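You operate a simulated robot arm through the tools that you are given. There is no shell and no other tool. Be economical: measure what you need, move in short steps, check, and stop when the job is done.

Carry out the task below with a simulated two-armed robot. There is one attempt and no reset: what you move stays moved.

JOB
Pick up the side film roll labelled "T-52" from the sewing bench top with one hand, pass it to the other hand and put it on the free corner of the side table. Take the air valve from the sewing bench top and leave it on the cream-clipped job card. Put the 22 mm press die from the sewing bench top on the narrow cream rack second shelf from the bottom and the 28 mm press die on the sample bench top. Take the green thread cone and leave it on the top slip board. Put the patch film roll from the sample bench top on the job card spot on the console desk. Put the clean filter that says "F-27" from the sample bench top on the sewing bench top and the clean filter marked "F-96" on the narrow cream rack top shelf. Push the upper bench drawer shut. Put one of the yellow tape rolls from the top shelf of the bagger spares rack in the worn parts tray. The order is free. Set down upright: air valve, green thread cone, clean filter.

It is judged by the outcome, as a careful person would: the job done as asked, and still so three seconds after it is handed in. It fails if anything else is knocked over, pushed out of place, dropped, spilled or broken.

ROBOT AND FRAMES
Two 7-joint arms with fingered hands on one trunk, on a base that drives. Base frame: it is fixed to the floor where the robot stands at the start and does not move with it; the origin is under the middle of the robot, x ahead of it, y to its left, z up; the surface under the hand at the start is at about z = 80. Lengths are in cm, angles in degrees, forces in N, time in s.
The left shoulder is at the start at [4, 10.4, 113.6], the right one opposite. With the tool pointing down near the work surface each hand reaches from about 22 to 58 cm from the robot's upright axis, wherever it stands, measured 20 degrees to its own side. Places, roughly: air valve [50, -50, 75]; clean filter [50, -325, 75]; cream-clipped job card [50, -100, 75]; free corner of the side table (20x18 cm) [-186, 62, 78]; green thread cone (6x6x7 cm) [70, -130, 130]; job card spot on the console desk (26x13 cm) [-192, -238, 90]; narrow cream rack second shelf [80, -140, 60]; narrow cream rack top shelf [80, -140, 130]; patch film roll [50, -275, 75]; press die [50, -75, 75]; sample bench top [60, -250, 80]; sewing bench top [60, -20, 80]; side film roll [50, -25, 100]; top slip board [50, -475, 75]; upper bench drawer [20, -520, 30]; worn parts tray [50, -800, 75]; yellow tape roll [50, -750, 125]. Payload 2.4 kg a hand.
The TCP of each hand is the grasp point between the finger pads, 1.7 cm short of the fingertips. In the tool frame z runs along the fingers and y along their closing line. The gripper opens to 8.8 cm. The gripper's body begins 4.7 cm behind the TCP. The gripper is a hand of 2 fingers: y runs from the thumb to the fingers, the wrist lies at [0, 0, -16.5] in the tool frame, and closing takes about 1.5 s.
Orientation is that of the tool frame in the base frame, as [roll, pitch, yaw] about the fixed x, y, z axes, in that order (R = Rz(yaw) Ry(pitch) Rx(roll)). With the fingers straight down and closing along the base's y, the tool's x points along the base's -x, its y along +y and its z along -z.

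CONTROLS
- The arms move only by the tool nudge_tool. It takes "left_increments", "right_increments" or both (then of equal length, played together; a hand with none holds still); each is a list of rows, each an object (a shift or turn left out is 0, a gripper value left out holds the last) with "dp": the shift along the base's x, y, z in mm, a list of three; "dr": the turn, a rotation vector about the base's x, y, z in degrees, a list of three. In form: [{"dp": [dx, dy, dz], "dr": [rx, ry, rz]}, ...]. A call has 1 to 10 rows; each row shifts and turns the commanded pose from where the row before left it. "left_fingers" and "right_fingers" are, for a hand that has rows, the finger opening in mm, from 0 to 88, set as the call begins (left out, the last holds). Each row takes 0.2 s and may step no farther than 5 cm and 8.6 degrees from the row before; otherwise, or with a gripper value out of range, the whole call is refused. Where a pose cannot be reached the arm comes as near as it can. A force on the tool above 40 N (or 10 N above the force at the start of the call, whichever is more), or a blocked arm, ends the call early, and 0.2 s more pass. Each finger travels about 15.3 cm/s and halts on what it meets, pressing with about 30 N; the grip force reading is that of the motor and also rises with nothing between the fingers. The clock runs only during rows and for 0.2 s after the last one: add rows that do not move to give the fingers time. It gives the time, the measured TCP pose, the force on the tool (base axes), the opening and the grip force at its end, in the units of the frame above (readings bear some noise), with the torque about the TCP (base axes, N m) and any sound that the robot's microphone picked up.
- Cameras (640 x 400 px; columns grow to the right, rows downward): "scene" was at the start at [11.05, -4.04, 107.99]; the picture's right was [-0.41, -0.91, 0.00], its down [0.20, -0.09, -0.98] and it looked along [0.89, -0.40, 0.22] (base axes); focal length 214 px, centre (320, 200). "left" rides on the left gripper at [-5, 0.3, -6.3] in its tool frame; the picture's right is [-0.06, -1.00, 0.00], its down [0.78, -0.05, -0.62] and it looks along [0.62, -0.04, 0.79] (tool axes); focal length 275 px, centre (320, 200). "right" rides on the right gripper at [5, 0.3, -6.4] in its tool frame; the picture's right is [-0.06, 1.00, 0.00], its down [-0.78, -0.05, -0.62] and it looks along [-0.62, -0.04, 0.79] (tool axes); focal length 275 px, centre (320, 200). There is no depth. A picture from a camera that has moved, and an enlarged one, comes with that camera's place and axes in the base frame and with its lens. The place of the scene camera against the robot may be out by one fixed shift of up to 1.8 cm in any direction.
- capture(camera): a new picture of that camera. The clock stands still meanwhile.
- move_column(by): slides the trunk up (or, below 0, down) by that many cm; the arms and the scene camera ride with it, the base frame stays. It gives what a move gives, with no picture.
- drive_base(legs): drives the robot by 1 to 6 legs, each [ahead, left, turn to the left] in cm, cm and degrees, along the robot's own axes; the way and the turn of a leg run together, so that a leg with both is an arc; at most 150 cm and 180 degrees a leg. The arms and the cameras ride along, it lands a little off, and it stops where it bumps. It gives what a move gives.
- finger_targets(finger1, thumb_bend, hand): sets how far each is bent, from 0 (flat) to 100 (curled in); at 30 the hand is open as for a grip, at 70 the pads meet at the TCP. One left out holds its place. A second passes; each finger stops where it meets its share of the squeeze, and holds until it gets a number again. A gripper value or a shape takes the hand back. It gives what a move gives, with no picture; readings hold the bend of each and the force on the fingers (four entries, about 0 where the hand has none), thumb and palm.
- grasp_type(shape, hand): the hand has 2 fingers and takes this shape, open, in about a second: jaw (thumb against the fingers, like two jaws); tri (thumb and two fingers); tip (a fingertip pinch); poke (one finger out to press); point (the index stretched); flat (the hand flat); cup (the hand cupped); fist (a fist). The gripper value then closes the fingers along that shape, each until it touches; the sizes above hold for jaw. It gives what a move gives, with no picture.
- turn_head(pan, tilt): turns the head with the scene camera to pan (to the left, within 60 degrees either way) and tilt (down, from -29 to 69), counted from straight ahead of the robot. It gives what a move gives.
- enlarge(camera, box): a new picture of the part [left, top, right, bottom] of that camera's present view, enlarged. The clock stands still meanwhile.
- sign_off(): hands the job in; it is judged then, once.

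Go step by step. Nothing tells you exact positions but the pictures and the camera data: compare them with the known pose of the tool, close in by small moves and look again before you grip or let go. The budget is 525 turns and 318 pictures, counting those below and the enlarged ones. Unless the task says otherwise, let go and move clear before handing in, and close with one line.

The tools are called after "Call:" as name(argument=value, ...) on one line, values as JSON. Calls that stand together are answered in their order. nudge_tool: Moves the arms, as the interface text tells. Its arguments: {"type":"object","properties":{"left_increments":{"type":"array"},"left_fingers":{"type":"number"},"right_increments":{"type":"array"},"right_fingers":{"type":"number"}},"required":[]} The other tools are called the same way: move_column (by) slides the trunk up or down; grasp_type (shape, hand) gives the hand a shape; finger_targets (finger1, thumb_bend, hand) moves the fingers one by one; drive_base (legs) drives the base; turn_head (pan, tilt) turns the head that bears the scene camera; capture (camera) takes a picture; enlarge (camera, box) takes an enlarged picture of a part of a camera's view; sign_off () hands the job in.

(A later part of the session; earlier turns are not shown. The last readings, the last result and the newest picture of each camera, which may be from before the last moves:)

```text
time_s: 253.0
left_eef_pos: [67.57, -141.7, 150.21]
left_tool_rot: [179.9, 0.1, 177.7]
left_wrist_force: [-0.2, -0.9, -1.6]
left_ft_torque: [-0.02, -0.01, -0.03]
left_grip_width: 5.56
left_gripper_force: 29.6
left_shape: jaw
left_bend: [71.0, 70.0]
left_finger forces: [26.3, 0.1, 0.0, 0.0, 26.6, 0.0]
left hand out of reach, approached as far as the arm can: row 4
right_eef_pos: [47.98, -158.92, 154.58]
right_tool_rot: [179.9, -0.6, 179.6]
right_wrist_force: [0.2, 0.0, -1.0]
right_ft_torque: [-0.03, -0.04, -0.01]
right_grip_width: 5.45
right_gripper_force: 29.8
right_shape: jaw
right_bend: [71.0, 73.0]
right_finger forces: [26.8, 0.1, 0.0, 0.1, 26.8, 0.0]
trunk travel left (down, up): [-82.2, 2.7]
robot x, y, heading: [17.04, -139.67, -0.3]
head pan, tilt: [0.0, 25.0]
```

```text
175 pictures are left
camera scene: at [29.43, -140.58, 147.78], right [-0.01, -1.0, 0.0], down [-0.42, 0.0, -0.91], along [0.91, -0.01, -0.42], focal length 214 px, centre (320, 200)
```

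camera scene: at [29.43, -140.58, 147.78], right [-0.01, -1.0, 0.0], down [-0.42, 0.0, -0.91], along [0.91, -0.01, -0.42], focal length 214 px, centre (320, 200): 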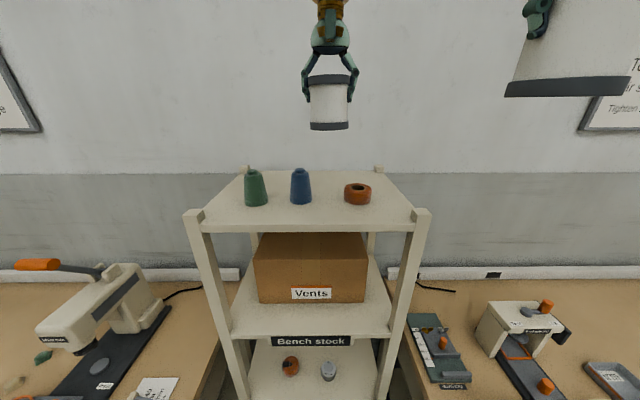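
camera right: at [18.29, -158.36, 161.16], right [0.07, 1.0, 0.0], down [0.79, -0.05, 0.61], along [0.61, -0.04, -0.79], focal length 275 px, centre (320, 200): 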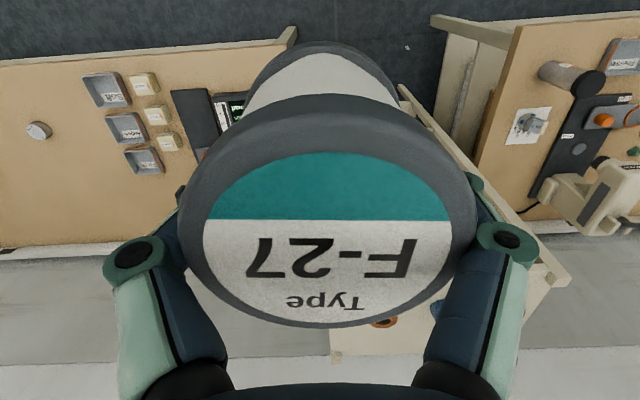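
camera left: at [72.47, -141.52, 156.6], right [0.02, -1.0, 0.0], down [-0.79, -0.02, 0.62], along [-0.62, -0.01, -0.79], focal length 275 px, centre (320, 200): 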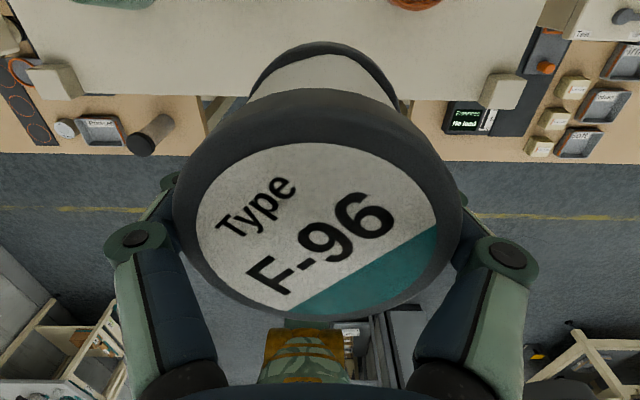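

Shelf front edge x≈63; free strip in front. I position at [68, -143] and lower.

Call:
nudge_tool(left_increments=[{"dp": [0, -8, -40]}, {"dp": [0, -5, -40]}, {"dp": [2, 0, -40]}, {"dp": [2, 0, -30]}, {"dp": [0, 0, 0]}])

Call:
capture(camera="scene")

Call:
capture(camera="left")

```text
time_s: 254.2
left_eef_pos: [67.15, -142.76, 135.24]
left_tool_rot: [179.9, 0.0, 177.7]
left_wrist_force: [0.4, -0.6, -2.1]
left_ft_torque: [-0.03, 0.01, 0.0]
left_grip_width: 5.58
left_gripper_force: 29.8
left_shape: jaw
left_bend: [71.0, 70.0]
left_finger forces: [26.4, 0.0, 0.1, 0.0, 26.5, 0.0]
left hand out of reach, approached as far as the arm can: row 3, 4
right_eef_pos: [47.89, -158.89, 154.86]
right_tool_rot: [179.9, -0.7, 179.5]
right_wrist_force: [-0.6, 0.3, -1.1]
right_ft_torque: [0.03, 0.0, 0.0]
right_grip_width: 5.48
right_gripper_force: 29.6
right_shape: jaw
right_bend: [71.0, 73.0]
right_finger forces: [26.9, 0.1, 0.1, 0.0, 26.8, 0.0]
trunk travel left (down, up): [-82.2, 2.7]
robot x, y, heading: [17.48, -139.59, -0.6]
head pan, tilt: [0.0, 25.0]
```

```text
174 pictures are left
camera scene: at [29.39, -140.64, 147.79], right [-0.01, -1.0, 0.0], down [-0.42, 0.0, -0.91], along [0.91, -0.01, -0.42], focal length 214 px, centre (320, 200)
```

scene: 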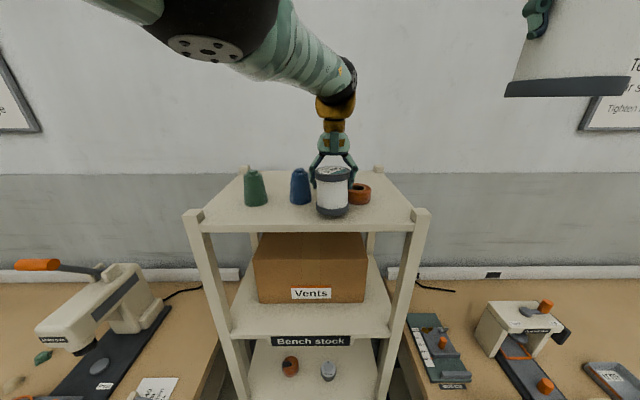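

```text
173 pictures are left
camera left: at [72.08, -142.49, 141.51], right [0.02, -1.0, 0.0], down [-0.79, -0.02, 0.62], along [-0.62, -0.01, -0.79], focal length 275 px, centre (320, 200)
```

left: 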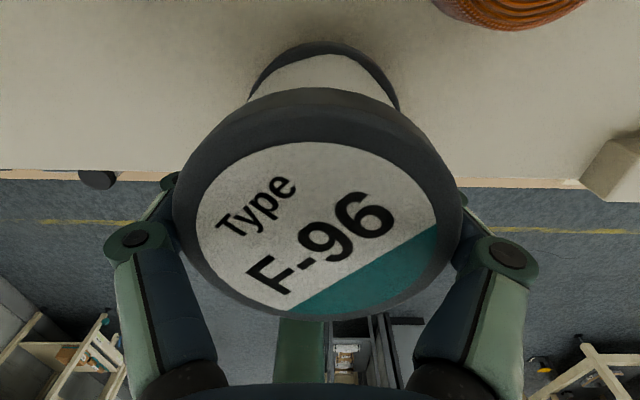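

Call:
drive_base(legs=[[2, 0, 0.5]])

Call:
nudge_tool(left_increments=[{"dp": [0, 0, -10]}, {"dp": [0, 0, -6]}, {"dp": [0, 0, -4]}, {"dp": [0, 0, 0]}])

Call:
enlarge(camera="scene", box=[200, 120, 440, 270])

```text
time_s: 255.0
left_eef_pos: [69.19, -142.08, 135.18]
left_tool_rot: [179.8, 0.1, 178.1]
left_wrist_force: [0.0, -0.5, -1.8]
left_ft_torque: [0.01, 0.0, 0.02]
left_grip_width: 5.56
left_gripper_force: 29.8
left_shape: jaw
left_bend: [71.0, 70.0]
left_finger forces: [26.5, 0.0, 0.1, 0.0, 26.4, 0.0]
right_eef_pos: [50.18, -158.62, 154.8]
right_tool_rot: [179.9, -0.6, 180.0]
right_wrist_force: [-0.7, 0.0, -1.9]
right_ft_torque: [-0.04, -0.01, -0.01]
right_grip_width: 5.43
right_gripper_force: 30.1
right_shape: jaw
right_bend: [71.0, 73.0]
right_finger forces: [26.8, 0.0, 0.0, 0.0, 26.8, 0.0]
trunk travel left (down, up): [-82.2, 2.7]
robot x, y, heading: [18.97, -139.73, 0.2]
head pan, tilt: [0.0, 25.0]
```

```text
time_s: 256.0
left_eef_pos: [68.79, -142.01, 133.47]
left_tool_rot: [179.9, 0.3, 178.3]
left_wrist_force: [4.6, -1.3, 20.8]
left_ft_torque: [0.01, -0.04, 0.05]
left_grip_width: 5.34
left_gripper_force: 30.5
left_shape: jaw
left_bend: [74.0, 73.0]
left_finger forces: [26.6, 0.0, 0.1, 0.1, 27.0, 0.0]
left hand out of reach, approached as far as the arm can: row 3
right_eef_pos: [50.08, -158.81, 154.76]
right_tool_rot: [179.9, -0.7, -179.9]
right_wrist_force: [0.0, -0.2, -1.7]
right_ft_torque: [0.02, -0.01, -0.03]
right_grip_width: 5.47
right_gripper_force: 30.2
right_shape: jaw
right_bend: [71.0, 73.0]
right_finger forces: [26.8, 0.0, 0.1, 0.0, 26.8, 0.0]
trunk travel left (down, up): [-82.2, 2.7]
robot x, y, heading: [19.15, -140.04, 0.2]
head pan, tilt: [0.0, 25.0]
```

```text
2.67 times, centred on (320, 195) of scene
camera zoom: at [31.32, -140.48, 147.81], right [0.0, -1.0, 0.0], down [-0.42, 0.0, -0.91], along [0.91, 0.0, -0.42], focal length 572 px, centre (320, 213)
```

zoom: 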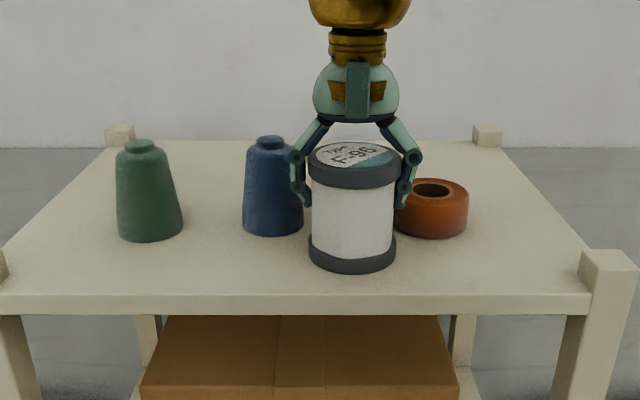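

Standing on the shelf. Open and rise carefully.

Call:
nudge_tool(left_increments=[{"dp": [0, 0, 2]}, {"dp": [0, 0, 0]}, {"dp": [0, 0, 0]}, {"dp": [0, 0, 0]}, {"dp": [0, 0, 0]}], left_fingers=84)

Call:
enlarge(camera="scene", box=[200, 120, 440, 270])

```text
time_s: 257.2
left_eef_pos: [68.81, -142.06, 133.45]
left_tool_rot: [179.9, 0.0, 178.2]
left_wrist_force: [-0.1, 0.2, -0.1]
left_ft_torque: [0.04, 0.01, 0.02]
left_grip_width: 8.4
left_gripper_force: 0.0
left_shape: jaw
left_bend: [40.0, 36.0]
left_finger forces: [0.0, 0.0, 0.0, 0.0, 0.1, 0.1]
right_eef_pos: [50.12, -158.66, 154.76]
right_tool_rot: [179.9, -0.7, 180.0]
right_wrist_force: [-0.5, 0.4, -1.0]
right_ft_torque: [-0.02, -0.05, -0.01]
right_grip_width: 5.44
right_gripper_force: 29.8
right_shape: jaw
right_bend: [71.0, 73.0]
right_finger forces: [26.8, 0.0, 0.0, 0.0, 26.9, 0.0]
trunk travel left (down, up): [-82.2, 2.7]
robot x, y, heading: [19.26, -140.1, -0.1]
head pan, tilt: [0.0, 25.0]
```

```text
2.67 times, centred on (320, 195) of scene
camera zoom: at [31.4, -140.49, 147.78], right [0.0, -1.0, 0.0], down [-0.42, 0.0, -0.91], along [0.91, 0.0, -0.42], focal length 572 px, centre (320, 213)
```

zoom: 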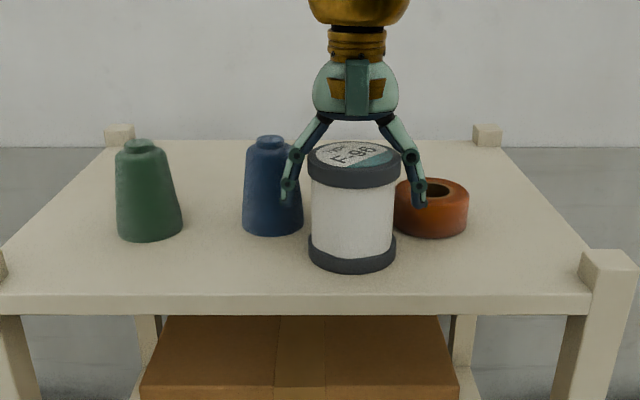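

Call:
nudge_tool(left_increments=[{"dp": [0, 0, 15]}, {"dp": [0, 0, 30]}, {"dp": [0, 0, 40]}, {"dp": [0, 0, 40]}, {"dp": [0, 0, 30]}])

Call:
enlarge(camera="scene", box=[200, 70, 440, 270])

```text
time_s: 258.4
left_eef_pos: [68.68, -143.94, 149.19]
left_tool_rot: [179.9, 0.1, 178.1]
left_wrist_force: [-0.3, 0.3, 0.1]
left_ft_torque: [0.0, 0.01, 0.01]
left_grip_width: 8.37
left_gripper_force: 0.0
left_shape: jaw
left_bend: [39.0, 36.0]
left_finger forces: [0.0, 0.0, 0.0, 0.1, 0.0, 0.0]
left hand out of reach, approached as far as the arm can: row 2
right_eef_pos: [50.13, -158.71, 154.89]
right_tool_rot: [179.8, -0.7, -180.0]
right_wrist_force: [-0.7, -0.2, -1.2]
right_ft_torque: [-0.02, -0.03, 0.01]
right_grip_width: 5.46
right_gripper_force: 30.2
right_shape: jaw
right_bend: [71.0, 73.0]
right_finger forces: [26.8, 0.0, 0.0, 0.1, 26.7, 0.0]
trunk travel left (down, up): [-82.2, 2.7]
robot x, y, heading: [19.16, -139.92, 0.1]
head pan, tilt: [0.0, 25.0]
```

```text
2.00 times, centred on (320, 170) of scene
camera zoom: at [31.38, -140.46, 147.79], right [0.0, -1.0, 0.0], down [-0.42, 0.0, -0.91], along [0.91, 0.0, -0.42], focal length 429 px, centre (320, 260)
```

zoom: 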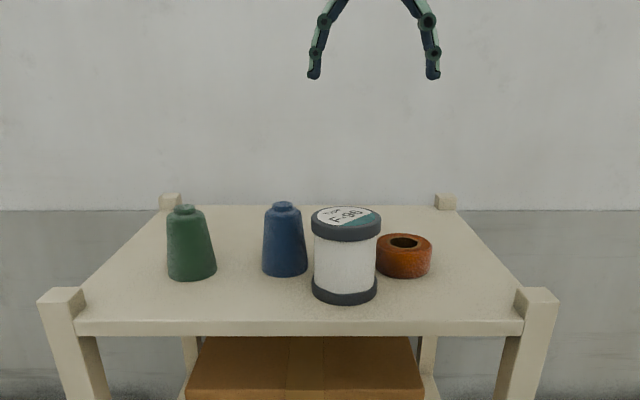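

F-96 stands on the top shelf. Now the green cone at about [75, -126]: drive 5 cm closer and move the left hand above it.

Call:
drive_base(legs=[[5, 0, 0]])

Call:
nudge_tool(left_increments=[{"dp": [0, 45, 0]}, {"dp": [0, 45, 0]}, {"dp": [0, 45, 0]}, {"dp": [0, 42, 0]}, {"dp": [5, 0, -20]}], left_fingers=88)

Call:
capture(camera="left")

Call:
capture(camera="scene")

```text
time_s: 259.4
left_eef_pos: [73.91, -144.01, 149.14]
left_tool_rot: [179.9, 0.0, 178.3]
left_wrist_force: [0.3, 0.0, -0.2]
left_ft_torque: [-0.02, 0.02, -0.02]
left_grip_width: 8.39
left_gripper_force: 0.0
left_shape: jaw
left_bend: [39.0, 36.0]
left_finger forces: [0.0, 0.0, 0.1, 0.1, 0.0, 0.1]
right_eef_pos: [55.53, -158.79, 154.78]
right_tool_rot: [179.9, -0.9, -180.0]
right_wrist_force: [-0.5, -0.6, -1.2]
right_ft_torque: [0.0, -0.04, 0.02]
right_grip_width: 5.44
right_gripper_force: 30.0
right_shape: jaw
right_bend: [71.0, 73.0]
right_finger forces: [26.9, 0.0, 0.0, 0.1, 26.9, 0.0]
trunk travel left (down, up): [-82.2, 2.7]
robot x, y, heading: [24.17, -139.73, -0.0]
head pan, tilt: [0.0, 25.0]
```

```text
time_s: 260.6
left_eef_pos: [74.08, -126.26, 147.03]
left_tool_rot: [179.9, 0.1, 178.2]
left_wrist_force: [0.1, 0.0, 0.4]
left_ft_torque: [0.0, 0.02, 0.0]
left_grip_width: 8.77
left_gripper_force: 0.1
left_shape: jaw
left_bend: [30.0, 30.0]
left_finger forces: [0.1, 0.0, 0.1, 0.0, 0.0, 0.1]
right_eef_pos: [55.23, -158.8, 154.69]
right_tool_rot: [179.8, -0.8, -180.0]
right_wrist_force: [-0.3, -0.2, -1.5]
right_ft_torque: [-0.01, -0.02, -0.02]
right_grip_width: 5.47
right_gripper_force: 29.9
right_shape: jaw
right_bend: [71.0, 73.0]
right_finger forces: [26.7, 0.0, 0.1, 0.0, 26.9, 0.0]
trunk travel left (down, up): [-82.2, 2.7]
robot x, y, heading: [24.45, -139.82, 0.2]
head pan, tilt: [0.0, 25.0]
```

```text
169 pictures are left
camera left: at [79.16, -126.08, 153.29], right [0.03, -1.0, 0.0], down [-0.79, -0.03, 0.62], along [-0.62, -0.02, -0.79], focal length 275 px, centre (320, 200)
```

left: 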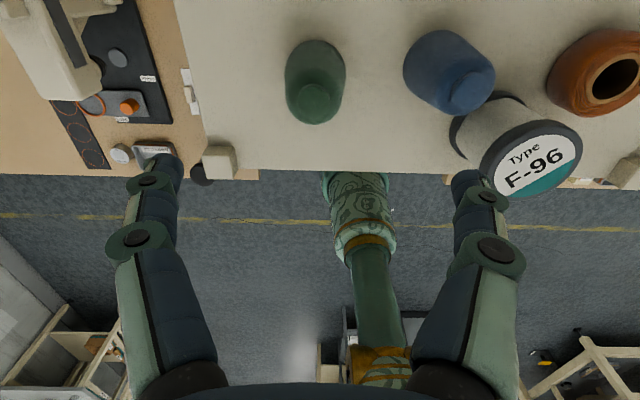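

```text
168 pictures are left
camera scene: at [36.54, -140.54, 147.78], right [0.0, -1.0, 0.0], down [-0.42, 0.0, -0.91], along [0.91, 0.0, -0.42], focal length 214 px, centre (320, 200)
```

scene: 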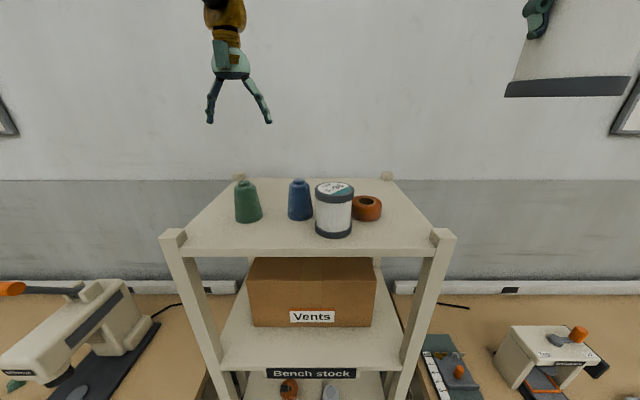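

Cone at about [73.3, -125.8]. Descend in steps.

Call:
nudge_tool(left_increments=[{"dp": [-8, 5, -35]}, {"dp": [0, 0, -40]}, {"dp": [0, 0, -25]}, {"dp": [0, 0, 0]}])

Call:
capture(camera="left")

Call:
enlarge(camera="scene", box=[160, 80, 400, 260])

```text
time_s: 261.6
left_eef_pos: [73.28, -125.68, 137.15]
left_tool_rot: [179.9, 0.1, 178.2]
left_wrist_force: [-0.7, -0.1, 0.3]
left_ft_torque: [0.04, -0.01, -0.02]
left_grip_width: 8.81
left_gripper_force: 0.0
left_shape: jaw
left_bend: [30.0, 30.0]
left_finger forces: [0.0, 0.0, 0.0, 0.1, 0.1, 0.1]
right_eef_pos: [55.28, -158.73, 154.76]
right_tool_rot: [179.9, -0.8, -180.0]
right_wrist_force: [0.3, 0.4, -1.3]
right_ft_torque: [0.03, 0.01, 0.03]
right_grip_width: 5.45
right_gripper_force: 30.3
right_shape: jaw
right_bend: [71.0, 73.0]
right_finger forces: [26.7, 0.0, 0.0, 0.1, 26.7, 0.0]
trunk travel left (down, up): [-82.2, 2.7]
robot x, y, heading: [24.09, -139.69, 0.1]
head pan, tilt: [0.0, 25.0]
```

```text
167 pictures are left
camera left: at [78.23, -125.57, 143.4], right [0.03, -1.0, 0.0], down [-0.79, -0.03, 0.62], along [-0.62, -0.02, -0.79], focal length 275 px, centre (320, 200)
```

left: 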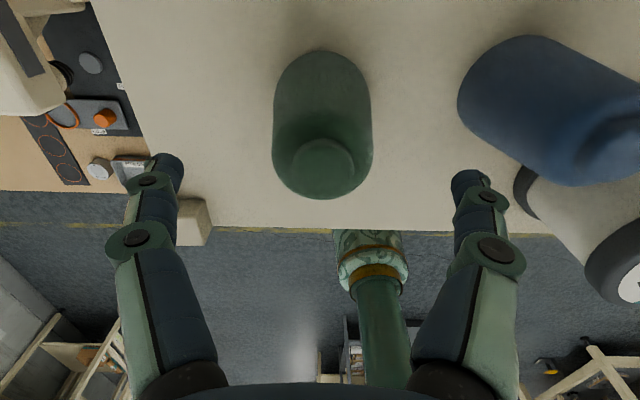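

```text
2.22 times, centred on (280, 170) of scene
camera zoom: at [36.49, -140.47, 147.79], right [0.0, -1.0, 0.0], down [-0.42, 0.0, -0.91], along [0.91, 0.0, -0.42], focal length 477 px, centre (409, 267)
```

zoom: 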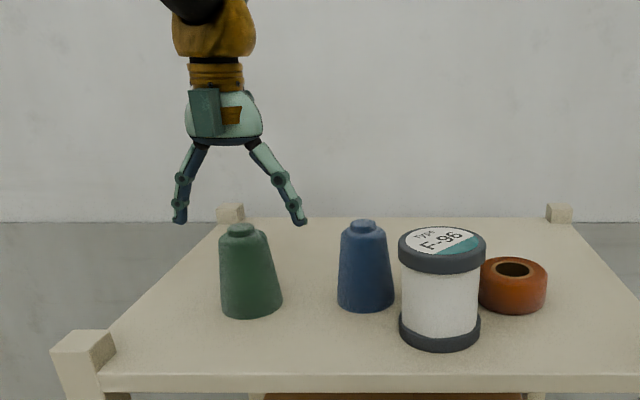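

Call:
nudge_tool(left_increments=[{"dp": [-2, 0, -30]}, {"dp": [0, 0, -30]}, {"dp": [0, 0, 0]}])

Call:
enlarge(camera="scene", box=[160, 80, 400, 260])

```text
time_s: 262.4
left_eef_pos: [73.09, -125.74, 131.16]
left_tool_rot: [180.0, 0.1, 178.1]
left_wrist_force: [0.5, -0.7, 0.1]
left_ft_torque: [0.01, -0.02, 0.01]
left_grip_width: 8.77
left_gripper_force: 0.1
left_shape: jaw
left_bend: [30.0, 30.0]
left_finger forces: [0.1, 0.0, 0.1, 0.0, 0.0, 0.1]
right_eef_pos: [55.2, -158.67, 154.72]
right_tool_rot: [179.9, -0.7, -180.0]
right_wrist_force: [-0.5, 0.9, -0.9]
right_ft_torque: [0.03, -0.02, -0.01]
right_grip_width: 5.47
right_gripper_force: 29.4
right_shape: jaw
right_bend: [71.0, 73.0]
right_finger forces: [26.7, 0.0, 0.0, 0.0, 26.7, 0.1]
trunk travel left (down, up): [-82.2, 2.7]
robot x, y, heading: [24.18, -139.84, 0.1]
head pan, tilt: [0.0, 25.0]
```

```text
2.22 times, centred on (280, 170) of scene
camera zoom: at [36.48, -140.44, 147.79], right [0.0, -1.0, 0.0], down [-0.42, 0.0, -0.91], along [0.91, 0.0, -0.42], focal length 477 px, centre (409, 267)
```

zoom: 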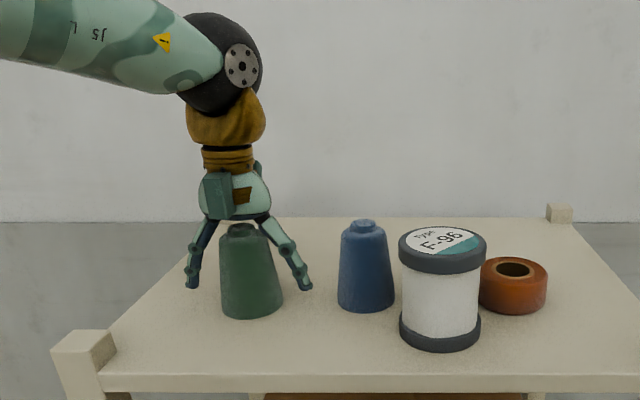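

Call:
nudge_tool(left_increments=[{"dp": [0, 0, -5]}, {"dp": [0, 0, 0]}, {"dp": [0, 0, 0]}, {"dp": [0, 0, 0]}, {"dp": [0, 0, 0]}, {"dp": [0, 0, 0]}, {"dp": [0, 0, 0]}, {"dp": [0, 0, 0]}, {"dp": [0, 0, 0]}], left_fingers=20)

Call:
nudge_tool(left_increments=[{"dp": [0, 0, 10]}, {"dp": [0, 0, 20]}, {"dp": [0, 0, 0]}])

Call:
enlarge(camera="scene", box=[160, 80, 400, 260])

```text
time_s: 264.4
left_eef_pos: [73.02, -125.73, 130.74]
left_tool_rot: [179.8, 0.1, 178.2]
left_wrist_force: [1.9, 0.3, 6.6]
left_ft_torque: [-0.01, -0.01, -0.05]
left_grip_width: 4.16
left_gripper_force: 29.6
left_shape: jaw
left_bend: [74.0, 70.0]
left_finger forces: [27.2, 0.0, 0.1, 0.0, 27.9, 0.0]
right_eef_pos: [55.3, -158.77, 154.8]
right_tool_rot: [180.0, -0.8, 180.0]
right_wrist_force: [-0.7, 0.1, -1.7]
right_ft_torque: [0.01, 0.02, -0.01]
right_grip_width: 5.47
right_gripper_force: 30.1
right_shape: jaw
right_bend: [71.0, 73.0]
right_finger forces: [26.7, 0.0, 0.1, 0.0, 26.7, 0.1]
trunk travel left (down, up): [-82.2, 2.7]
robot x, y, heading: [24.08, -139.86, 0.1]
head pan, tilt: [0.0, 25.0]
```

```text
time_s: 265.2
left_eef_pos: [73.11, -125.79, 133.76]
left_tool_rot: [180.0, 0.1, 178.2]
left_wrist_force: [-0.2, -0.1, -1.9]
left_ft_torque: [0.03, 0.02, -0.05]
left_grip_width: 4.18
left_gripper_force: 29.3
left_shape: jaw
left_bend: [74.0, 70.0]
left_finger forces: [26.1, 0.1, 0.0, 0.0, 26.3, 0.0]
right_eef_pos: [55.27, -158.63, 154.71]
right_tool_rot: [179.9, -0.9, 179.9]
right_wrist_force: [-0.4, -0.5, -1.9]
right_ft_torque: [-0.01, -0.01, -0.01]
right_grip_width: 5.46
right_gripper_force: 29.8
right_shape: jaw
right_bend: [71.0, 73.0]
right_finger forces: [26.7, 0.0, 0.1, 0.1, 26.8, 0.0]
trunk travel left (down, up): [-82.2, 2.7]
robot x, y, heading: [24.13, -139.68, 0.2]
head pan, tilt: [0.0, 25.0]
```

```text
2.22 times, centred on (280, 170) of scene
camera zoom: at [36.52, -140.44, 147.78], right [0.0, -1.0, 0.0], down [-0.42, 0.0, -0.91], along [0.91, 0.0, -0.42], focal length 477 px, centre (409, 267)
```

zoom: 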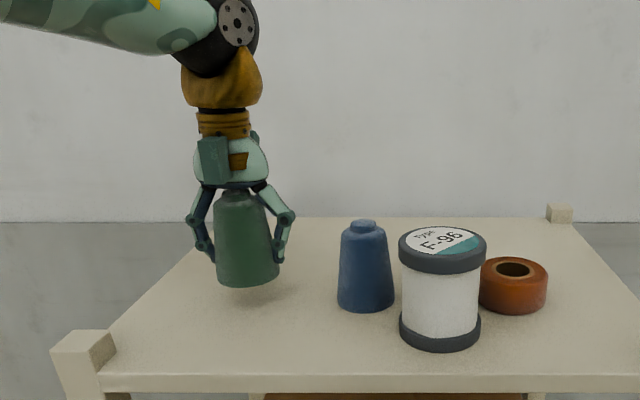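

Cone held upright. Lift, back out, lower the trunk, and go to the sewing bench to set down F-27.

Call:
nudge_tool(left_increments=[{"dp": [0, 0, 40]}, {"dp": [-10, 0, 40]}, {"dp": [-10, 0, 30]}])

Call:
drive_base(legs=[[-52, 0, 0]])

Call:
move_column(by=-40)

Call:
drive_base(legs=[[0, 127, 0]])

Call:
turn_head(pan=-10, tilt=25)

Call:
capture(camera="scene")

```text
time_s: 266.0
left_eef_pos: [71.01, -125.73, 144.85]
left_tool_rot: [-179.9, 0.1, 178.3]
left_wrist_force: [-0.8, 0.9, -2.0]
left_ft_torque: [-0.03, 0.0, 0.02]
left_grip_width: 4.15
left_gripper_force: 30.0
left_shape: jaw
left_bend: [74.0, 70.0]
left_finger forces: [26.0, 0.1, 0.1, 0.1, 26.2, 0.0]
right_eef_pos: [55.32, -158.65, 154.72]
right_tool_rot: [179.9, -0.7, 180.0]
right_wrist_force: [-0.2, 0.1, -2.0]
right_ft_torque: [0.0, 0.02, 0.03]
right_grip_width: 5.47
right_gripper_force: 30.1
right_shape: jaw
right_bend: [71.0, 73.0]
right_finger forces: [26.7, 0.0, 0.1, 0.0, 26.7, 0.0]
trunk travel left (down, up): [-82.2, 2.7]
robot x, y, heading: [24.34, -139.89, 0.1]
head pan, tilt: [0.0, 25.0]
```

```text
time_s: 268.9
left_eef_pos: [20.02, -125.83, 144.93]
left_tool_rot: [179.9, 0.1, 178.0]
left_wrist_force: [-0.1, -0.4, -0.7]
left_ft_torque: [0.01, -0.02, 0.02]
left_grip_width: 4.15
left_gripper_force: 30.7
left_shape: jaw
left_bend: [74.0, 70.0]
left_finger forces: [26.1, 0.0, 0.1, 0.0, 26.2, 0.0]
right_eef_pos: [4.12, -158.76, 154.8]
right_tool_rot: [179.8, -0.7, 179.7]
right_wrist_force: [-0.3, -0.3, -0.9]
right_ft_torque: [0.03, 0.02, -0.01]
right_grip_width: 5.48
right_gripper_force: 29.8
right_shape: jaw
right_bend: [71.0, 73.0]
right_finger forces: [26.8, 0.0, 0.0, 0.1, 26.8, 0.1]
trunk travel left (down, up): [-82.2, 2.7]
robot x, y, heading: [-26.93, -139.91, 0.0]
head pan, tilt: [0.0, 25.0]
```

```text
time_s: 272.8
left_eef_pos: [20.09, -125.98, 104.82]
left_tool_rot: [180.0, 0.2, 177.9]
left_wrist_force: [0.3, -0.4, -1.2]
left_ft_torque: [-0.01, 0.05, 0.01]
left_grip_width: 4.14
left_gripper_force: 29.4
left_shape: jaw
left_bend: [74.0, 70.0]
left_finger forces: [25.9, 0.1, 0.0, 0.0, 26.1, 0.0]
right_eef_pos: [4.11, -158.87, 114.82]
right_tool_rot: [179.9, -0.7, 179.8]
right_wrist_force: [0.3, 0.5, -1.4]
right_ft_torque: [-0.01, 0.02, -0.01]
right_grip_width: 5.48
right_gripper_force: 30.1
right_shape: jaw
right_bend: [71.0, 73.0]
right_finger forces: [26.7, 0.0, 0.0, 0.0, 26.8, 0.0]
trunk travel left (down, up): [-42.2, 42.7]
robot x, y, heading: [-26.51, -139.82, -0.1]
head pan, tilt: [0.0, 25.0]
```

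```text
time_s: 279.1
left_eef_pos: [20.55, -0.84, 104.93]
left_tool_rot: [179.8, 0.1, 177.8]
left_wrist_force: [0.1, 0.1, -0.7]
left_ft_torque: [-0.02, -0.01, -0.06]
left_grip_width: 4.14
left_gripper_force: 29.9
left_shape: jaw
left_bend: [74.0, 70.0]
left_finger forces: [26.0, 0.0, 0.0, 0.1, 26.2, 0.1]
right_eef_pos: [4.48, -33.74, 114.87]
right_tool_rot: [180.0, -0.7, 179.7]
right_wrist_force: [-1.0, 0.0, -1.9]
right_ft_torque: [0.02, -0.01, -0.01]
right_grip_width: 5.43
right_gripper_force: 29.8
right_shape: jaw
right_bend: [71.0, 73.0]
right_finger forces: [26.7, 0.1, 0.1, 0.0, 26.6, 0.1]
trunk travel left (down, up): [-42.2, 42.7]
robot x, y, heading: [-26.35, -14.57, -0.3]
head pan, tilt: [0.0, 25.0]
```

```text
time_s: 279.8
left_eef_pos: [20.5, -0.82, 104.8]
left_tool_rot: [179.9, 0.1, 177.8]
left_wrist_force: [0.2, -0.1, -1.4]
left_ft_torque: [-0.01, 0.0, -0.01]
left_grip_width: 4.15
left_gripper_force: 29.9
left_shape: jaw
left_bend: [74.0, 70.0]
left_finger forces: [25.9, 0.0, 0.0, 0.0, 26.1, 0.0]
right_eef_pos: [4.66, -33.75, 114.69]
right_tool_rot: [179.9, -0.8, 179.6]
right_wrist_force: [0.3, 0.1, -1.1]
right_ft_torque: [0.0, -0.04, -0.01]
right_grip_width: 5.45
right_gripper_force: 29.7
right_shape: jaw
right_bend: [71.0, 73.0]
right_finger forces: [26.7, 0.0, 0.0, 0.0, 26.7, 0.0]
trunk travel left (down, up): [-42.2, 42.7]
robot x, y, heading: [-26.37, -14.29, -0.3]
head pan, tilt: [-10.0, 25.0]
```

```text
163 pictures are left
camera scene: at [-13.85, -16.98, 107.67], right [-0.18, -0.98, 0.0], down [-0.42, 0.07, -0.91], along [0.89, -0.16, -0.42], focal length 214 px, centre (320, 200)
```

scene: 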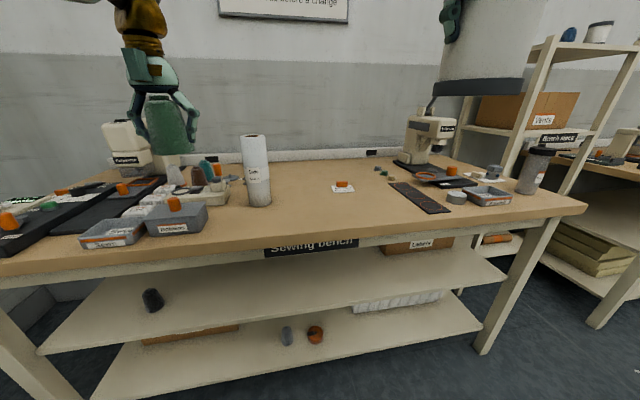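

Raise and pull back the cone hand, drive to the bench, and bring F-27 over a free spot near [42, -32].

Call:
nudge_tool(left_increments=[{"dp": [-30, 10, 30]}, {"dp": [-30, 10, 30]}, {"dp": [-30, 10, 20]}])

Call:
drive_base(legs=[[26, 0, 0.3]])

Call:
nudge_tool(right_increments=[{"dp": [40, 10, 0]}, {"dp": [40, 10, 0]}, {"dp": [20, 0, -40]}, {"dp": [0, 0, -45]}])

Call:
capture(camera="scene")

Call:
capture(camera="right")

```text
time_s: 280.6
left_eef_pos: [11.61, 2.25, 112.71]
left_tool_rot: [179.9, 0.1, 177.8]
left_wrist_force: [0.4, -0.2, -0.6]
left_ft_torque: [-0.02, -0.03, 0.02]
left_grip_width: 4.14
left_gripper_force: 30.3
left_shape: jaw
left_bend: [74.0, 70.0]
left_finger forces: [25.7, 0.0, 0.0, 0.0, 25.9, 0.0]
right_eef_pos: [4.66, -33.85, 114.73]
right_tool_rot: [179.9, -0.6, 179.7]
right_wrist_force: [-0.6, 0.5, -1.8]
right_ft_torque: [-0.01, -0.01, 0.01]
right_grip_width: 5.46
right_gripper_force: 29.9
right_shape: jaw
right_bend: [71.0, 73.0]
right_finger forces: [26.7, 0.0, 0.0, 0.1, 26.7, 0.0]
trunk travel left (down, up): [-42.2, 42.7]
robot x, y, heading: [-26.08, -14.66, -0.5]
head pan, tilt: [-10.0, 25.0]
```

```text
time_s: 282.5
left_eef_pos: [37.56, 2.42, 112.57]
left_tool_rot: [179.9, 0.0, 178.3]
left_wrist_force: [1.3, -0.2, -0.8]
left_ft_torque: [-0.05, -0.02, -0.01]
left_grip_width: 4.14
left_gripper_force: 30.1
left_shape: jaw
left_bend: [74.0, 70.0]
left_finger forces: [25.7, 0.0, 0.1, 0.0, 26.0, 0.0]
right_eef_pos: [30.99, -33.57, 114.78]
right_tool_rot: [179.9, -0.9, -179.8]
right_wrist_force: [0.2, -0.4, -1.8]
right_ft_torque: [-0.01, 0.02, 0.01]
right_grip_width: 5.47
right_gripper_force: 29.6
right_shape: jaw
right_bend: [71.0, 73.0]
right_finger forces: [26.7, 0.1, 0.1, 0.0, 26.7, 0.0]
trunk travel left (down, up): [-42.2, 42.7]
robot x, y, heading: [-0.19, -14.53, 0.3]
head pan, tilt: [-10.0, 25.0]
```

```text
time_s: 283.5
left_eef_pos: [37.59, 2.46, 112.72]
left_tool_rot: [179.8, 0.2, 178.4]
left_wrist_force: [0.2, -0.1, -0.3]
left_ft_torque: [-0.01, -0.02, 0.03]
left_grip_width: 4.14
left_gripper_force: 29.9
left_shape: jaw
left_bend: [74.0, 70.0]
left_finger forces: [25.7, 0.0, 0.0, 0.1, 26.0, 0.1]
right_eef_pos: [40.78, -31.53, 105.62]
right_tool_rot: [179.9, -0.6, -180.0]
right_wrist_force: [-0.4, -1.4, -1.6]
right_ft_torque: [0.0, 0.0, -0.02]
right_grip_width: 5.43
right_gripper_force: 30.3
right_shape: jaw
right_bend: [71.0, 73.0]
right_finger forces: [26.8, 0.1, 0.0, 0.0, 26.8, 0.1]
trunk travel left (down, up): [-42.2, 42.7]
robot x, y, heading: [-0.1, -14.76, 0.3]
head pan, tilt: [-10.0, 25.0]
```

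```text
162 pictures are left
camera scene: at [12.24, -16.93, 107.66], right [-0.17, -0.99, 0.0], down [-0.42, 0.07, -0.91], along [0.89, -0.15, -0.42], focal length 214 px, centre (320, 200)
```

scene: 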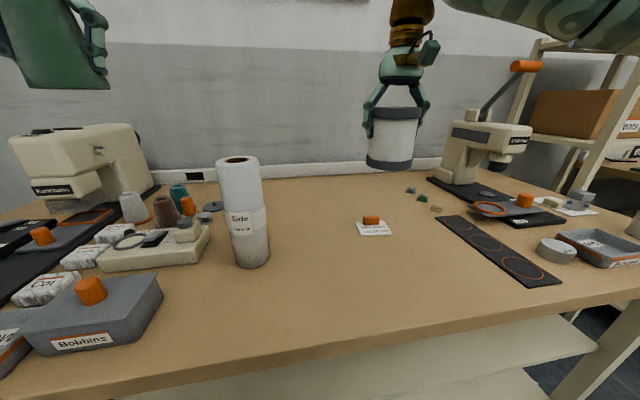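

```text
161 pictures are left
camera right: at [35.98, -31.27, 112.13], right [0.06, 1.0, 0.0], down [0.79, -0.05, 0.61], along [0.61, -0.04, -0.79], focal length 275 px, centre (320, 200)
```

right: 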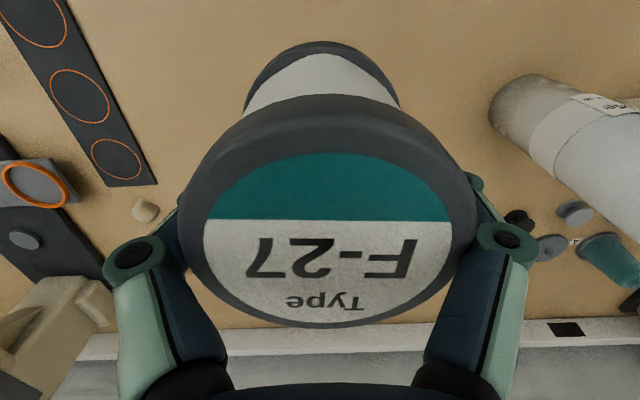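

Spot is free. Lower F-27.

Call:
nudge_tool(right_increments=[{"dp": [0, 0, -45]}, {"dp": [0, 0, -45]}, {"dp": [0, 0, -45]}, {"dp": [0, 0, -45]}, {"dp": [0, 0, -8]}, {"dp": [0, 0, -3]}, {"dp": [0, 0, 0]}])

Call:
nudge_tool(right_increments=[{"dp": [0, 0, -3]}, {"dp": [0, 0, -3]}, {"dp": [0, 0, 0]}])

Call:
enlarge(camera="scene", box=[280, 100, 520, 280])

```text
time_s: 285.1
left_eef_pos: [37.57, 2.44, 112.66]
left_tool_rot: [179.8, 0.1, 178.3]
left_wrist_force: [-0.3, -0.6, -1.8]
left_ft_torque: [-0.01, 0.0, 0.01]
left_grip_width: 4.12
left_gripper_force: 30.6
left_shape: jaw
left_bend: [74.0, 70.0]
left_finger forces: [25.7, 0.0, 0.0, 0.1, 26.0, 0.0]
right_eef_pos: [40.85, -31.49, 87.19]
right_tool_rot: [179.9, -0.6, -179.9]
right_wrist_force: [-1.1, 0.2, -1.4]
right_ft_torque: [0.02, -0.02, 0.0]
right_grip_width: 5.47
right_gripper_force: 30.5
right_shape: jaw
right_bend: [71.0, 73.0]
right_finger forces: [26.9, 0.0, 0.1, 0.0, 26.8, 0.0]
trunk travel left (down, up): [-42.2, 42.7]
robot x, y, heading: [0.18, -14.55, 0.4]
head pan, tilt: [-10.0, 25.0]
```

```text
time_s: 285.9
left_eef_pos: [37.69, 2.39, 112.67]
left_tool_rot: [179.9, 0.1, 178.4]
left_wrist_force: [0.4, -0.2, -1.6]
left_ft_torque: [-0.01, 0.01, 0.02]
left_grip_width: 4.11
left_gripper_force: 29.8
left_shape: jaw
left_bend: [74.0, 70.0]
left_finger forces: [25.6, 0.1, 0.0, 0.0, 25.9, 0.1]
right_eef_pos: [40.84, -31.39, 86.66]
right_tool_rot: [179.9, -0.8, -179.9]
right_wrist_force: [0.7, -0.4, -1.7]
right_ft_torque: [0.0, 0.03, -0.03]
right_grip_width: 5.43
right_gripper_force: 29.8
right_shape: jaw
right_bend: [71.0, 73.0]
right_finger forces: [26.8, 0.0, 0.0, 0.0, 26.9, 0.0]
trunk travel left (down, up): [-42.2, 42.7]
robot x, y, heading: [-0.1, -14.88, 0.1]
head pan, tilt: [-10.0, 25.0]
```

```text
2.22 times, centred on (400, 190) of scene
camera zoom: at [12.24, -16.92, 107.67], right [-0.17, -0.99, 0.0], down [-0.42, 0.07, -0.91], along [0.89, -0.15, -0.42], focal length 477 px, centre (142, 222)
```

zoom: 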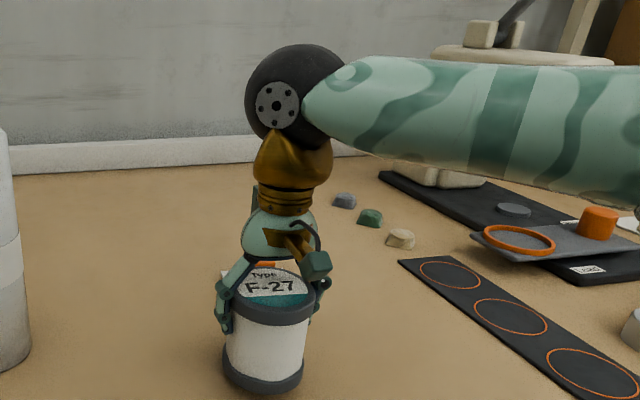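

Call:
nudge_tool(right_increments=[{"dp": [0, 0, -4]}, {"dp": [0, 0, -4]}, {"dp": [0, 0, 0]}])

Call:
nudge_tool(right_increments=[{"dp": [0, 0, -3]}, {"dp": [0, 0, 0]}])

```text
time_s: 286.7
left_eef_pos: [37.74, 2.34, 112.64]
left_tool_rot: [179.9, 0.1, 178.2]
left_wrist_force: [1.1, 0.3, -1.5]
left_ft_torque: [-0.01, 0.05, 0.0]
left_grip_width: 4.14
left_gripper_force: 30.3
left_shape: jaw
left_bend: [74.0, 70.0]
left_finger forces: [25.7, 0.1, 0.0, 0.0, 25.9, 0.1]
right_eef_pos: [40.78, -31.66, 85.61]
right_tool_rot: [180.0, -0.8, -179.9]
right_wrist_force: [0.8, 0.6, -1.9]
right_ft_torque: [-0.02, 0.0, -0.02]
right_grip_width: 5.47
right_gripper_force: 30.2
right_shape: jaw
right_bend: [71.0, 73.0]
right_finger forces: [26.8, 0.0, 0.0, 0.0, 26.8, 0.0]
trunk travel left (down, up): [-42.2, 42.7]
robot x, y, heading: [-0.04, -14.42, 0.3]
head pan, tilt: [-10.0, 25.0]
```

```text
time_s: 287.3
left_eef_pos: [37.66, 2.44, 112.62]
left_tool_rot: [179.9, 0.1, 178.3]
left_wrist_force: [0.4, -0.2, -0.9]
left_ft_torque: [-0.01, 0.02, 0.02]
left_grip_width: 4.13
left_gripper_force: 29.9
left_shape: jaw
left_bend: [74.0, 70.0]
left_finger forces: [25.8, 0.0, 0.1, 0.1, 26.0, 0.0]
right_eef_pos: [40.8, -31.63, 85.46]
right_tool_rot: [179.9, -0.8, -179.9]
right_wrist_force: [0.3, -1.2, 3.4]
right_ft_torque: [0.09, -0.03, 0.01]
right_grip_width: 5.46
right_gripper_force: 30.0
right_shape: jaw
right_bend: [71.0, 73.0]
right_finger forces: [27.3, 0.1, 0.0, 0.0, 27.7, 0.0]
trunk travel left (down, up): [-42.2, 42.7]
robot x, y, heading: [-0.35, -14.71, 0.2]
head pan, tilt: [-10.0, 25.0]
```

Contact. Release and rise.

Call:
nudge_tool(right_increments=[{"dp": [0, 0, 0]}, {"dp": [0, 0, 0]}, {"dp": [0, 0, 0]}, {"dp": [0, 0, 0]}, {"dp": [0, 0, 15]}, {"dp": [0, 0, 30]}, {"dp": [0, 0, 45]}, {"dp": [0, 0, 45]}, {"dp": [0, 0, 45]}, {"dp": [0, 0, 45]}], right_fingers=88)

Call:
capture(camera="scene")

```text
time_s: 289.5
left_eef_pos: [37.75, 2.57, 112.71]
left_tool_rot: [179.9, 0.0, 178.3]
left_wrist_force: [0.9, 0.1, -1.6]
left_ft_torque: [0.01, 0.01, 0.0]
left_grip_width: 4.16
left_gripper_force: 30.1
left_shape: jaw
left_bend: [74.0, 70.0]
left_finger forces: [25.8, 0.1, 0.0, 0.0, 25.8, 0.1]
right_eef_pos: [40.65, -31.5, 108.26]
right_tool_rot: [179.9, -0.8, -179.9]
right_wrist_force: [-0.8, 0.3, -1.2]
right_ft_torque: [0.03, -0.01, -0.01]
right_grip_width: 8.79
right_gripper_force: 0.1
right_shape: jaw
right_bend: [30.0, 30.0]
right_finger forces: [0.1, 0.0, 0.0, 0.1, 0.0, 0.0]
trunk travel left (down, up): [-42.2, 42.7]
robot x, y, heading: [-0.39, -14.67, 0.5]
head pan, tilt: [-10.0, 25.0]
```

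```text
159 pictures are left
camera scene: at [12.22, -16.9, 107.67], right [-0.17, -0.99, 0.0], down [-0.42, 0.07, -0.91], along [0.89, -0.15, -0.42], focal length 214 px, centre (320, 200)
```

scene: 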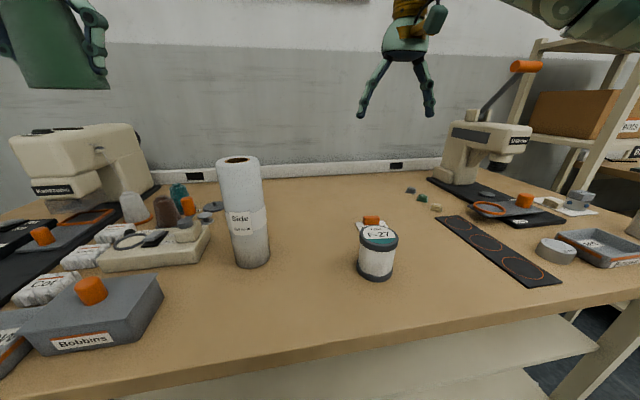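

F-27 is on the sewing bench. Next, the patch film roll with the right hand: drive to the sample bench.

Call:
nudge_tool(right_increments=[{"dp": [-20, 0, 40]}, {"dp": [-20, 0, 40]}])

Call:
drive_base(legs=[[-26, 0, -0.3], [0, -122, 0], [0, -121, 0]])

Call:
capture(camera="scene")

```text
time_s: 290.1
left_eef_pos: [37.61, 2.53, 112.67]
left_tool_rot: [179.9, 0.1, 178.4]
left_wrist_force: [-0.2, 0.3, -1.8]
left_ft_torque: [0.01, 0.02, -0.01]
left_grip_width: 4.14
left_gripper_force: 30.4
left_shape: jaw
left_bend: [74.0, 70.0]
left_finger forces: [25.8, 0.0, 0.0, 0.0, 25.8, 0.0]
right_eef_pos: [36.69, -31.55, 116.43]
right_tool_rot: [179.9, -0.8, 179.9]
right_wrist_force: [0.6, 0.2, 0.2]
right_ft_torque: [0.02, -0.03, 0.01]
right_grip_width: 8.77
right_gripper_force: 0.0
right_shape: jaw
right_bend: [30.0, 30.0]
right_finger forces: [0.0, 0.0, 0.0, 0.0, 0.1, 0.0]
trunk travel left (down, up): [-42.2, 42.7]
robot x, y, heading: [-0.38, -14.37, 0.1]
head pan, tilt: [-10.0, 25.0]
```

```text
time_s: 303.6
left_eef_pos: [4.79, -244.08, 112.46]
left_tool_rot: [179.9, 0.1, 176.3]
left_wrist_force: [0.6, -0.1, -0.9]
left_ft_torque: [-0.02, -0.01, 0.01]
left_grip_width: 4.14
left_gripper_force: 30.3
left_shape: jaw
left_bend: [74.0, 70.0]
left_finger forces: [25.8, 0.1, 0.0, 0.0, 25.8, 0.1]
right_eef_pos: [2.71, -278.11, 116.19]
right_tool_rot: [179.9, -0.7, 178.0]
right_wrist_force: [-0.6, -0.2, -0.1]
right_ft_torque: [-0.02, 0.03, 0.02]
right_grip_width: 8.79
right_gripper_force: 0.0
right_shape: jaw
right_bend: [30.0, 30.0]
right_finger forces: [0.0, 0.0, 0.1, 0.1, 0.0, 0.1]
trunk travel left (down, up): [-42.2, 42.7]
robot x, y, heading: [-33.6, -260.28, -1.6]
head pan, tilt: [-10.0, 25.0]
```

```text
158 pictures are left
camera scene: at [-21.26, -262.6, 107.67], right [-0.2, -0.98, 0.0], down [-0.41, 0.09, -0.91], along [0.89, -0.19, -0.42], focal length 214 px, centre (320, 200)
```

scene: 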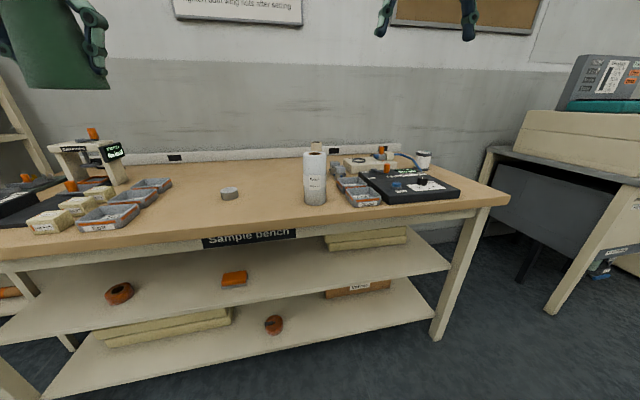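

Drive up to the bench and look at the patch roll from the right wrist camera.

Call:
drive_base(legs=[[32, 0, 1.6]])

Call:
capture(camera="right")

Call:
capture(camera="scene")

```text
time_s: 305.8
left_eef_pos: [36.98, -243.28, 112.64]
left_tool_rot: [180.0, 0.0, 178.3]
left_wrist_force: [-1.1, 0.0, -1.6]
left_ft_torque: [0.0, 0.0, -0.01]
left_grip_width: 4.14
left_gripper_force: 29.8
left_shape: jaw
left_bend: [74.0, 70.0]
left_finger forces: [25.7, 0.1, 0.0, 0.1, 25.8, 0.1]
right_eef_pos: [36.18, -277.25, 116.23]
right_tool_rot: [179.9, -0.9, -179.9]
right_wrist_force: [-0.2, 0.3, 0.5]
right_ft_torque: [0.01, 0.0, -0.03]
right_grip_width: 8.8
right_gripper_force: 0.0
right_shape: jaw
right_bend: [30.0, 30.0]
right_finger forces: [0.0, 0.1, 0.0, 0.0, 0.0, 0.1]
trunk travel left (down, up): [-42.2, 42.7]
robot x, y, heading: [-0.93, -260.48, 0.2]
head pan, tilt: [-10.0, 25.0]
```

```text
157 pictures are left
camera right: at [31.39, -277.0, 122.64], right [0.06, 1.0, 0.0], down [0.79, -0.05, 0.61], along [0.61, -0.04, -0.79], focal length 275 px, centre (320, 200)
```

right: 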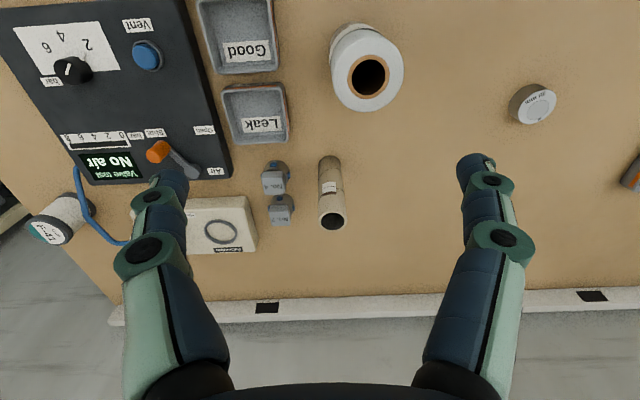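

```text
156 pictures are left
camera scene: at [11.67, -262.65, 107.66], right [-0.17, -0.99, 0.0], down [-0.42, 0.07, -0.91], along [0.89, -0.15, -0.42], focal length 214 px, centre (320, 200)
```

scene: 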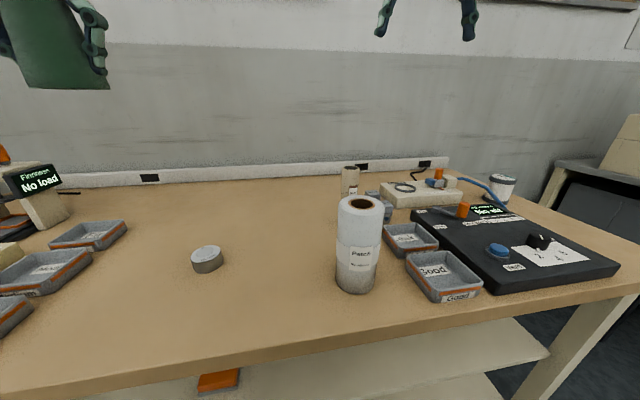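

The patch roll's top is near [38.2, -273, 95.5], diameter 6.8. Move above.

Call:
nudge_tool(right_increments=[{"dp": [20, 40, 0]}, {"dp": [0, 2, -45]}, {"dp": [0, 0, -45]}, {"dp": [0, 0, 0]}])

Call:
capture(camera="right")

```text
time_s: 306.8
left_eef_pos: [37.15, -243.29, 112.67]
left_tool_rot: [180.0, 0.0, 178.3]
left_wrist_force: [0.5, -0.6, -0.8]
left_ft_torque: [-0.03, -0.02, 0.04]
left_grip_width: 4.13
left_gripper_force: 30.0
left_shape: jaw
left_bend: [74.0, 70.0]
left_finger forces: [25.6, 0.0, 0.0, 0.0, 25.8, 0.1]
right_eef_pos: [38.13, -273.43, 107.58]
right_tool_rot: [180.0, -0.8, -179.9]
right_wrist_force: [0.5, 0.1, -0.9]
right_ft_torque: [0.02, 0.02, 0.0]
right_grip_width: 8.83
right_gripper_force: 0.1
right_shape: jaw
right_bend: [30.0, 30.0]
right_finger forces: [0.0, 0.0, 0.0, 0.0, 0.1, 0.0]
trunk travel left (down, up): [-42.2, 42.7]
robot x, y, heading: [-0.81, -260.37, 0.5]
head pan, tilt: [-10.0, 25.0]
```

```text
155 pictures are left
camera right: at [33.41, -273.01, 114.0], right [0.06, 1.0, 0.0], down [0.79, -0.05, 0.61], along [0.61, -0.04, -0.79], focal length 275 px, centre (320, 200)
```

right: 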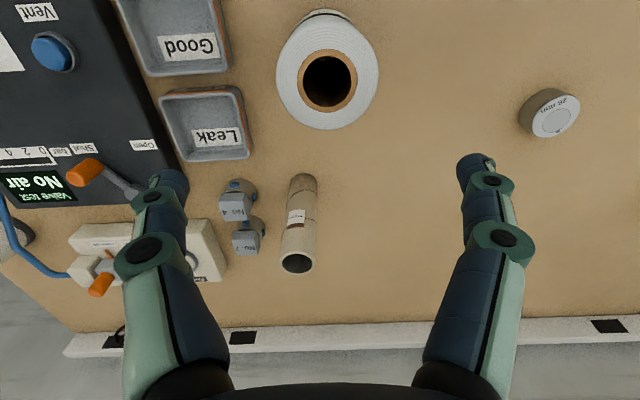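

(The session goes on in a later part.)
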